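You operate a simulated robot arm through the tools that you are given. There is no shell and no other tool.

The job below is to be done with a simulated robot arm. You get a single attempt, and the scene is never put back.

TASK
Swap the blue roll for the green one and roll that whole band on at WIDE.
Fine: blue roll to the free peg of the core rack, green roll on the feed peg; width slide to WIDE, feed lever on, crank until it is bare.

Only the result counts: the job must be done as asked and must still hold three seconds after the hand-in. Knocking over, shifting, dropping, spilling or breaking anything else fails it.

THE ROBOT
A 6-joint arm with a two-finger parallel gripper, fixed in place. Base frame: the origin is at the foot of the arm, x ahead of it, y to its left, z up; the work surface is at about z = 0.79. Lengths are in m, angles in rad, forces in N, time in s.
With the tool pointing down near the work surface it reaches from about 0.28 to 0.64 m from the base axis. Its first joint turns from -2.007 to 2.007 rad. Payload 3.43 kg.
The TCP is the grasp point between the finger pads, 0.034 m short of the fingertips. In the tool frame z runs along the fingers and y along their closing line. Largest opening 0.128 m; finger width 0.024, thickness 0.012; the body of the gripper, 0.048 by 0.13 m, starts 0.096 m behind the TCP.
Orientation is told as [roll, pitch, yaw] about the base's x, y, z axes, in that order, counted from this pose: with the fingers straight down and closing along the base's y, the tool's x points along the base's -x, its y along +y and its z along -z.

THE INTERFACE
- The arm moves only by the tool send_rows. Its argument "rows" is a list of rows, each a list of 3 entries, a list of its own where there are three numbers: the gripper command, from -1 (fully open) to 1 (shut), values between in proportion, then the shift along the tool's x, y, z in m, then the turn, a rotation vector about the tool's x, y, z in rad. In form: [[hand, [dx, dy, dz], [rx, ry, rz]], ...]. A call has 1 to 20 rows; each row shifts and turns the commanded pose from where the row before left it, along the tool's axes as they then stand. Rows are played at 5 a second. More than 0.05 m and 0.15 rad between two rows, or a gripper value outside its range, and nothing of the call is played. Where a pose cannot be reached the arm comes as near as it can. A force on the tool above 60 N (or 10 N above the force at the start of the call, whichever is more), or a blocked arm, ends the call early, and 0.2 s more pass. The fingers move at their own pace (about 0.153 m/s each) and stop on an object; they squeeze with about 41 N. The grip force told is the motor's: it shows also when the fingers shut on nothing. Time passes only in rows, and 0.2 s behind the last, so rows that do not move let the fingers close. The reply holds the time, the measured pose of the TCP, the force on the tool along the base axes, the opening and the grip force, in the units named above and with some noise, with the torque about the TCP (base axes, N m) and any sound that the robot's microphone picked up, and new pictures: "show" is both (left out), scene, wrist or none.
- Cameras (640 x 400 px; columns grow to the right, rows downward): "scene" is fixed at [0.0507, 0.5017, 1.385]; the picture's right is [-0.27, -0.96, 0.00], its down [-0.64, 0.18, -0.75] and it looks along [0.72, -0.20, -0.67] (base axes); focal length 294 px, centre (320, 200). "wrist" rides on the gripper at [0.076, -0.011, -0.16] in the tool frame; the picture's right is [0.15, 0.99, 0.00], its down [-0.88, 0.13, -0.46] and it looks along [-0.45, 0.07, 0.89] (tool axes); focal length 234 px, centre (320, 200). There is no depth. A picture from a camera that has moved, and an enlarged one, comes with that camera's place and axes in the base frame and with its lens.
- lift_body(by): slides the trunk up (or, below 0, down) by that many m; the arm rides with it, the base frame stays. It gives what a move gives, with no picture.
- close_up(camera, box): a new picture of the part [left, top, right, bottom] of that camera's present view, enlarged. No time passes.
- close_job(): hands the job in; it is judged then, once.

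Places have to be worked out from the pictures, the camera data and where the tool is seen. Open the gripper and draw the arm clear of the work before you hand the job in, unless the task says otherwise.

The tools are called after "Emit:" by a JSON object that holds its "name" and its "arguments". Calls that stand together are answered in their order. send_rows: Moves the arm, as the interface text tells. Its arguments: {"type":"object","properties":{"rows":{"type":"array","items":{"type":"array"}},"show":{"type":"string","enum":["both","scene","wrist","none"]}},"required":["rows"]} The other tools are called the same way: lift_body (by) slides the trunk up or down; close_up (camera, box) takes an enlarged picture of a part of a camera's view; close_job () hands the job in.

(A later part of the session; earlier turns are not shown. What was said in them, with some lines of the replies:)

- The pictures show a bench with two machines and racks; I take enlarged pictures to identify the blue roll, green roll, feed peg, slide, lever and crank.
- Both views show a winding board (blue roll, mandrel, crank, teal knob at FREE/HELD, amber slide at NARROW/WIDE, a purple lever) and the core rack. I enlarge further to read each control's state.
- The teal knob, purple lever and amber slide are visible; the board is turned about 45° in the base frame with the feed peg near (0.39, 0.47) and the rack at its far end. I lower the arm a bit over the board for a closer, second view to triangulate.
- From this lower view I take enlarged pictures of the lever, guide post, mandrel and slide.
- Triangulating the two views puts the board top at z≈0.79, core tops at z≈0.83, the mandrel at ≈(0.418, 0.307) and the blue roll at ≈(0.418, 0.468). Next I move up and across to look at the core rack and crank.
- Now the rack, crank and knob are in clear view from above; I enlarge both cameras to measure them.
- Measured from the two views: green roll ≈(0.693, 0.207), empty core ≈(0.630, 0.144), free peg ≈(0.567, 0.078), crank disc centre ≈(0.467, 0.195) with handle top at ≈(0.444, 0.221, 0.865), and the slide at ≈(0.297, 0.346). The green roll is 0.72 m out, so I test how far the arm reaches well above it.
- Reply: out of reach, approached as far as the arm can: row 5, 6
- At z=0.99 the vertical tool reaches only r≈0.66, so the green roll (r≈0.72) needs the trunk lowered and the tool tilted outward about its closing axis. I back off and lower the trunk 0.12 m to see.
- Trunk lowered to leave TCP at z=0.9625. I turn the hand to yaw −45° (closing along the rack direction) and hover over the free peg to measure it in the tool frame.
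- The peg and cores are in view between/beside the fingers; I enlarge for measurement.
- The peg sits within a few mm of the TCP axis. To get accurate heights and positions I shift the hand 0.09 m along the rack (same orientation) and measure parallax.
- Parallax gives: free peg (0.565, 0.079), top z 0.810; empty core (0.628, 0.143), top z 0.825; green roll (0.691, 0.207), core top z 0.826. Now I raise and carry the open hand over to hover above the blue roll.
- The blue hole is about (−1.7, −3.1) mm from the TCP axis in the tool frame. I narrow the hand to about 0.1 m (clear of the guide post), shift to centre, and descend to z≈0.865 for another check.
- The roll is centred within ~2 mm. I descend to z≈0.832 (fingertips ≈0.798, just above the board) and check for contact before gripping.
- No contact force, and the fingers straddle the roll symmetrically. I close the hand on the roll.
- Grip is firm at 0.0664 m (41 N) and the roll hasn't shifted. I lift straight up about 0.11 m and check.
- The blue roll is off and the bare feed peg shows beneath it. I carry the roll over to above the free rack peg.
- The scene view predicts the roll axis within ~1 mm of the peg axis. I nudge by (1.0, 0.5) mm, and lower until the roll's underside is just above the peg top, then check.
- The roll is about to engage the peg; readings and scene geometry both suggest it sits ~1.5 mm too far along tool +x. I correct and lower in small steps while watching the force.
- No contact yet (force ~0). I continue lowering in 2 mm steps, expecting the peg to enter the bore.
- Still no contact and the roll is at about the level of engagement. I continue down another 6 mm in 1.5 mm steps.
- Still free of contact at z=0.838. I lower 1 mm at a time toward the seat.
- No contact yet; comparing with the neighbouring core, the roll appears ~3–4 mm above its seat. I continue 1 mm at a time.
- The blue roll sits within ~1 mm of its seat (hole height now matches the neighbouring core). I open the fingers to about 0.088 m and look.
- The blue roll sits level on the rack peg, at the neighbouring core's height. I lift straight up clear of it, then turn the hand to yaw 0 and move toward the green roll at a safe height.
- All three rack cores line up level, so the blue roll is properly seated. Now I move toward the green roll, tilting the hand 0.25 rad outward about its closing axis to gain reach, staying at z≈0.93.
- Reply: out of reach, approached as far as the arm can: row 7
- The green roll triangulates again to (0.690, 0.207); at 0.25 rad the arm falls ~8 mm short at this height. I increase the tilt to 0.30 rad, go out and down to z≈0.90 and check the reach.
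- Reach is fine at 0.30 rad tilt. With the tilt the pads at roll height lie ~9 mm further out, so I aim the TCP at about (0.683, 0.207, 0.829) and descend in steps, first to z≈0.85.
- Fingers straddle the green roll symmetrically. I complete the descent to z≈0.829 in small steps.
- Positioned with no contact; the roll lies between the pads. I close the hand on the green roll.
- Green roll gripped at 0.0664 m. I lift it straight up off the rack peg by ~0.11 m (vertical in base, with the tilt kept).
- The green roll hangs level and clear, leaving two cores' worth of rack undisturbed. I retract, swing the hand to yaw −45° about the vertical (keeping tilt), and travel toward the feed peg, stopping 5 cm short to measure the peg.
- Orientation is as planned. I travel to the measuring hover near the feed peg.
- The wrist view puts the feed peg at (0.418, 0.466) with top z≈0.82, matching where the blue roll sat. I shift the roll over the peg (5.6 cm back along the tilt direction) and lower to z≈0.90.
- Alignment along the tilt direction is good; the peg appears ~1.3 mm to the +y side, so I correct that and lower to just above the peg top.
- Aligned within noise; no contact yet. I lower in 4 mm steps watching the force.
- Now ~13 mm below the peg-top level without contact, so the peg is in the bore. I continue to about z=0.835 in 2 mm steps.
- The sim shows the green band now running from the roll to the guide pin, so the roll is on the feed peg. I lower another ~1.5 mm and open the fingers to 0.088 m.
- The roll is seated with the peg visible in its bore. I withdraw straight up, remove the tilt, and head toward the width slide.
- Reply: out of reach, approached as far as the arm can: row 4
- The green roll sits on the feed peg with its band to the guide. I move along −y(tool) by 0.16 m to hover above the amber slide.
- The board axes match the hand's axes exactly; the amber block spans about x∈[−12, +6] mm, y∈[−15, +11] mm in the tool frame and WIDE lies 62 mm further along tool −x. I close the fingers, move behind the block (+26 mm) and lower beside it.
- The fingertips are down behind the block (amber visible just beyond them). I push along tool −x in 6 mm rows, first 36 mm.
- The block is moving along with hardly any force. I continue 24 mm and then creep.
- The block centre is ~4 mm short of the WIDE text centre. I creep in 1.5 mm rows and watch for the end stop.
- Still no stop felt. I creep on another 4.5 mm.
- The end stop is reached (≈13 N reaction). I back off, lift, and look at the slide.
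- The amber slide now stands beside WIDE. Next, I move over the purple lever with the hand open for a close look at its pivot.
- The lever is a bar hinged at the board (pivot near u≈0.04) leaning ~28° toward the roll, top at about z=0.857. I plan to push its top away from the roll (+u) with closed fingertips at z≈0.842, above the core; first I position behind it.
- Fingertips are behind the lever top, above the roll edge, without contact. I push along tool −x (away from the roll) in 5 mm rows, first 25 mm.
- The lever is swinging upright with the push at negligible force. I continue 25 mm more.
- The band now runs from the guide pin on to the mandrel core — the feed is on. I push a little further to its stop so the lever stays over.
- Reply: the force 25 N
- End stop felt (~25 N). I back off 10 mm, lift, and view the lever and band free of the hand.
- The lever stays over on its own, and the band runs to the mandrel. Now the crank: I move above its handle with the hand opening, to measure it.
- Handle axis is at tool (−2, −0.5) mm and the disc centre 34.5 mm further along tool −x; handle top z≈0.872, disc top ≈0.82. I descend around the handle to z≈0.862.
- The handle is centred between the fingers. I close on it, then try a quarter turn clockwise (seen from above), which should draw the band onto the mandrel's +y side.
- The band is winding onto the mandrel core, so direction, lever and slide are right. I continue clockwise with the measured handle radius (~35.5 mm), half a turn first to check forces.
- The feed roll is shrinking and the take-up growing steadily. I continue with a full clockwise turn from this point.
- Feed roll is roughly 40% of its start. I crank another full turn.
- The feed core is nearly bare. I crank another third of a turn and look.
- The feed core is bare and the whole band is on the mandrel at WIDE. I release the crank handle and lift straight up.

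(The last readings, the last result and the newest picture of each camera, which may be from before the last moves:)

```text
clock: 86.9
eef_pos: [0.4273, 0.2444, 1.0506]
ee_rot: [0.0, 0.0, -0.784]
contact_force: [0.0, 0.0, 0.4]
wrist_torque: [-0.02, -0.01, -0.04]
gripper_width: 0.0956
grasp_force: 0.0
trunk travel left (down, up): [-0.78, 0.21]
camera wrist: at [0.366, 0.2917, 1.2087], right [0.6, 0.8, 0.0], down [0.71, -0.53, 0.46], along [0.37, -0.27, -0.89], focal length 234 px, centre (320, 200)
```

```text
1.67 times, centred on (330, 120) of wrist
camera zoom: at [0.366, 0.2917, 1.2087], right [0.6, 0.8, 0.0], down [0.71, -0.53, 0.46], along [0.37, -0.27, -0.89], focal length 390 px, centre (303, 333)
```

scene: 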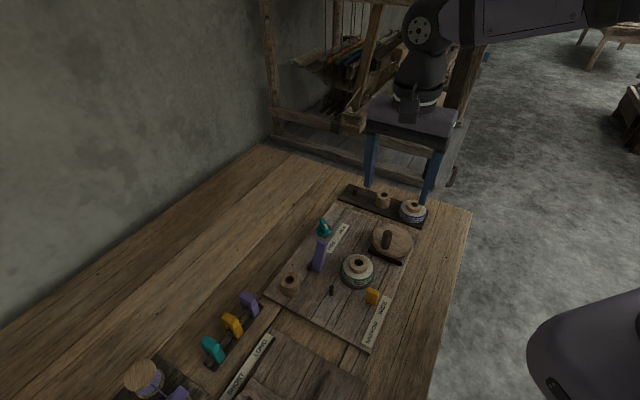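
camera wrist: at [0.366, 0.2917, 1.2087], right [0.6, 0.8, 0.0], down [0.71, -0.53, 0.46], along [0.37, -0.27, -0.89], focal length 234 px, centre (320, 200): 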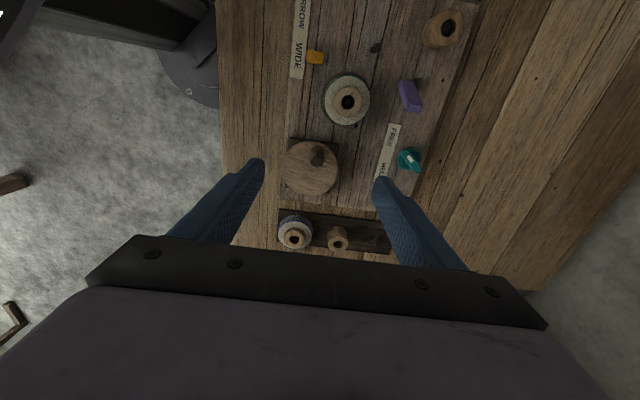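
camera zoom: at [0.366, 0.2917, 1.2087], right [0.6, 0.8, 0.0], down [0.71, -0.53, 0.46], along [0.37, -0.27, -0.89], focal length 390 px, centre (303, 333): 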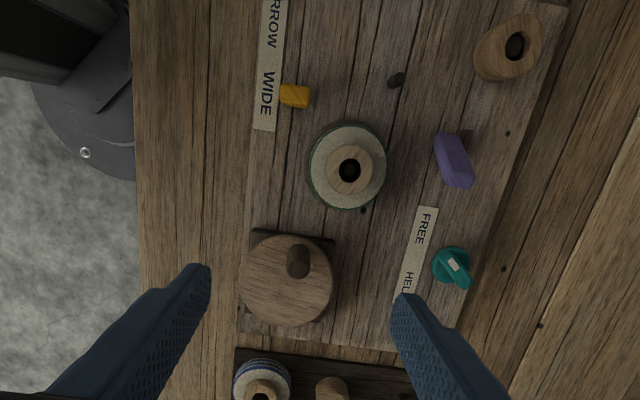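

Everything is as asked: blue on the rack's free peg, green core bare on the feed peg, band on the mandrel, slide at WIDE, lever on. I open fully and draw the arm further up and back before handing in.

Emit:
{"name": "send_rows", "arguments": {"rows": [[-1, [0.03, 0, -0.03], [0, 0, 0]], [-1, [0.03, 0, -0.03], [0, 0, 0]], [-1, [0.03, 0, -0.03], [0, 0, 0]], [-1, [0, 0, 0], [0, 0, 0]], [-1, [0, 0, 0], [0, 0, 0]], [-1, [0, 0, 0], [0, 0, 0]]]}}

Emit:
{"name": "close_up", "arguments": {"camera": "scene", "box": [250, 170, 450, 350]}}

```text
clock: 88.3
eef_pos: [0.3649, 0.3101, 1.1383]
ee_rot: [0.0, 0.0, -0.786]
contact_force: [0.9, -0.3, 0.7]
wrist_torque: [-0.01, -0.04, -0.03]
gripper_width: 0.1279
grasp_force: 0.0
trunk travel left (down, up): [-0.78, 0.21]
camera wrist: at [0.3044, 0.3555, 1.2974], right [0.6, 0.8, 0.0], down [0.71, -0.53, 0.46], along [0.37, -0.27, -0.89], focal length 234 px, centre (320, 200)
```

scene: 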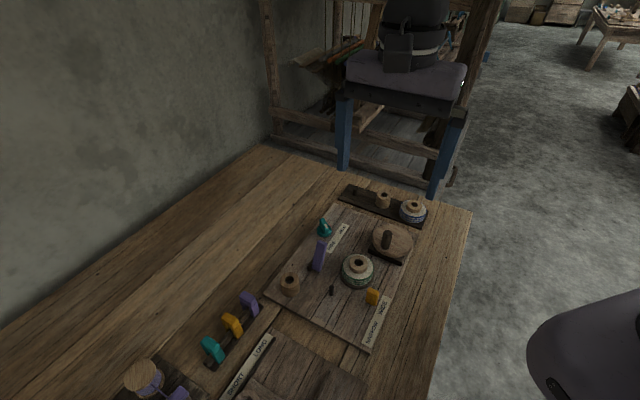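
wrist: 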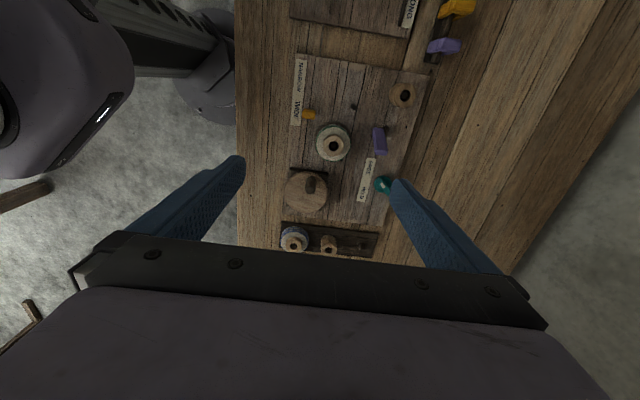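

```text
2.22 times, centred on (350, 260) of scene
camera zoom: at [0.0507, 0.5017, 1.385], right [-0.27, -0.96, 0.0], down [-0.64, 0.18, -0.75], along [0.72, -0.2, -0.67], focal length 654 px, centre (253, 67)
```

zoom: 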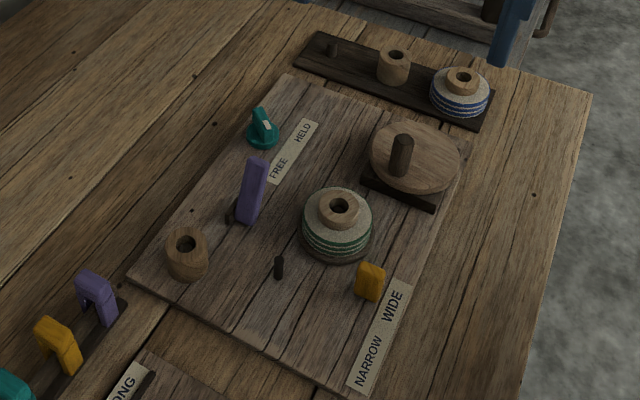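

The final view confirms every element is in place and stable, and the arm is clear with the hand open. I hand the job in.

Emit:
{"name": "close_job", "arguments": {}}

```text
The job is handed in.
```

The job is done and handed in; I have no result back from the judging yet.

- **Rolls:** the blue roll is seated on the free peg of the core rack. The green roll went onto the feed peg, and its core there is now bare.
- **Band:** the whole green band is wound onto the mandrel.
- **Slide:** the width slide is at WIDE, pushed to its end stop before winding.
- **Lever:** I took the unlabelled purple lever to be the feed lever. When I pushed it over, the band ran on to the mandrel, and it stayed there on its own.
- **Crank:** I turned it clockwise, just over three turns, until the feed core was bare.

The FREE/HELD knob was at FREE at the start and I did not touch it. The last pictures show nothing else moved. The hand is open and the arm is drawn clear above the bench.
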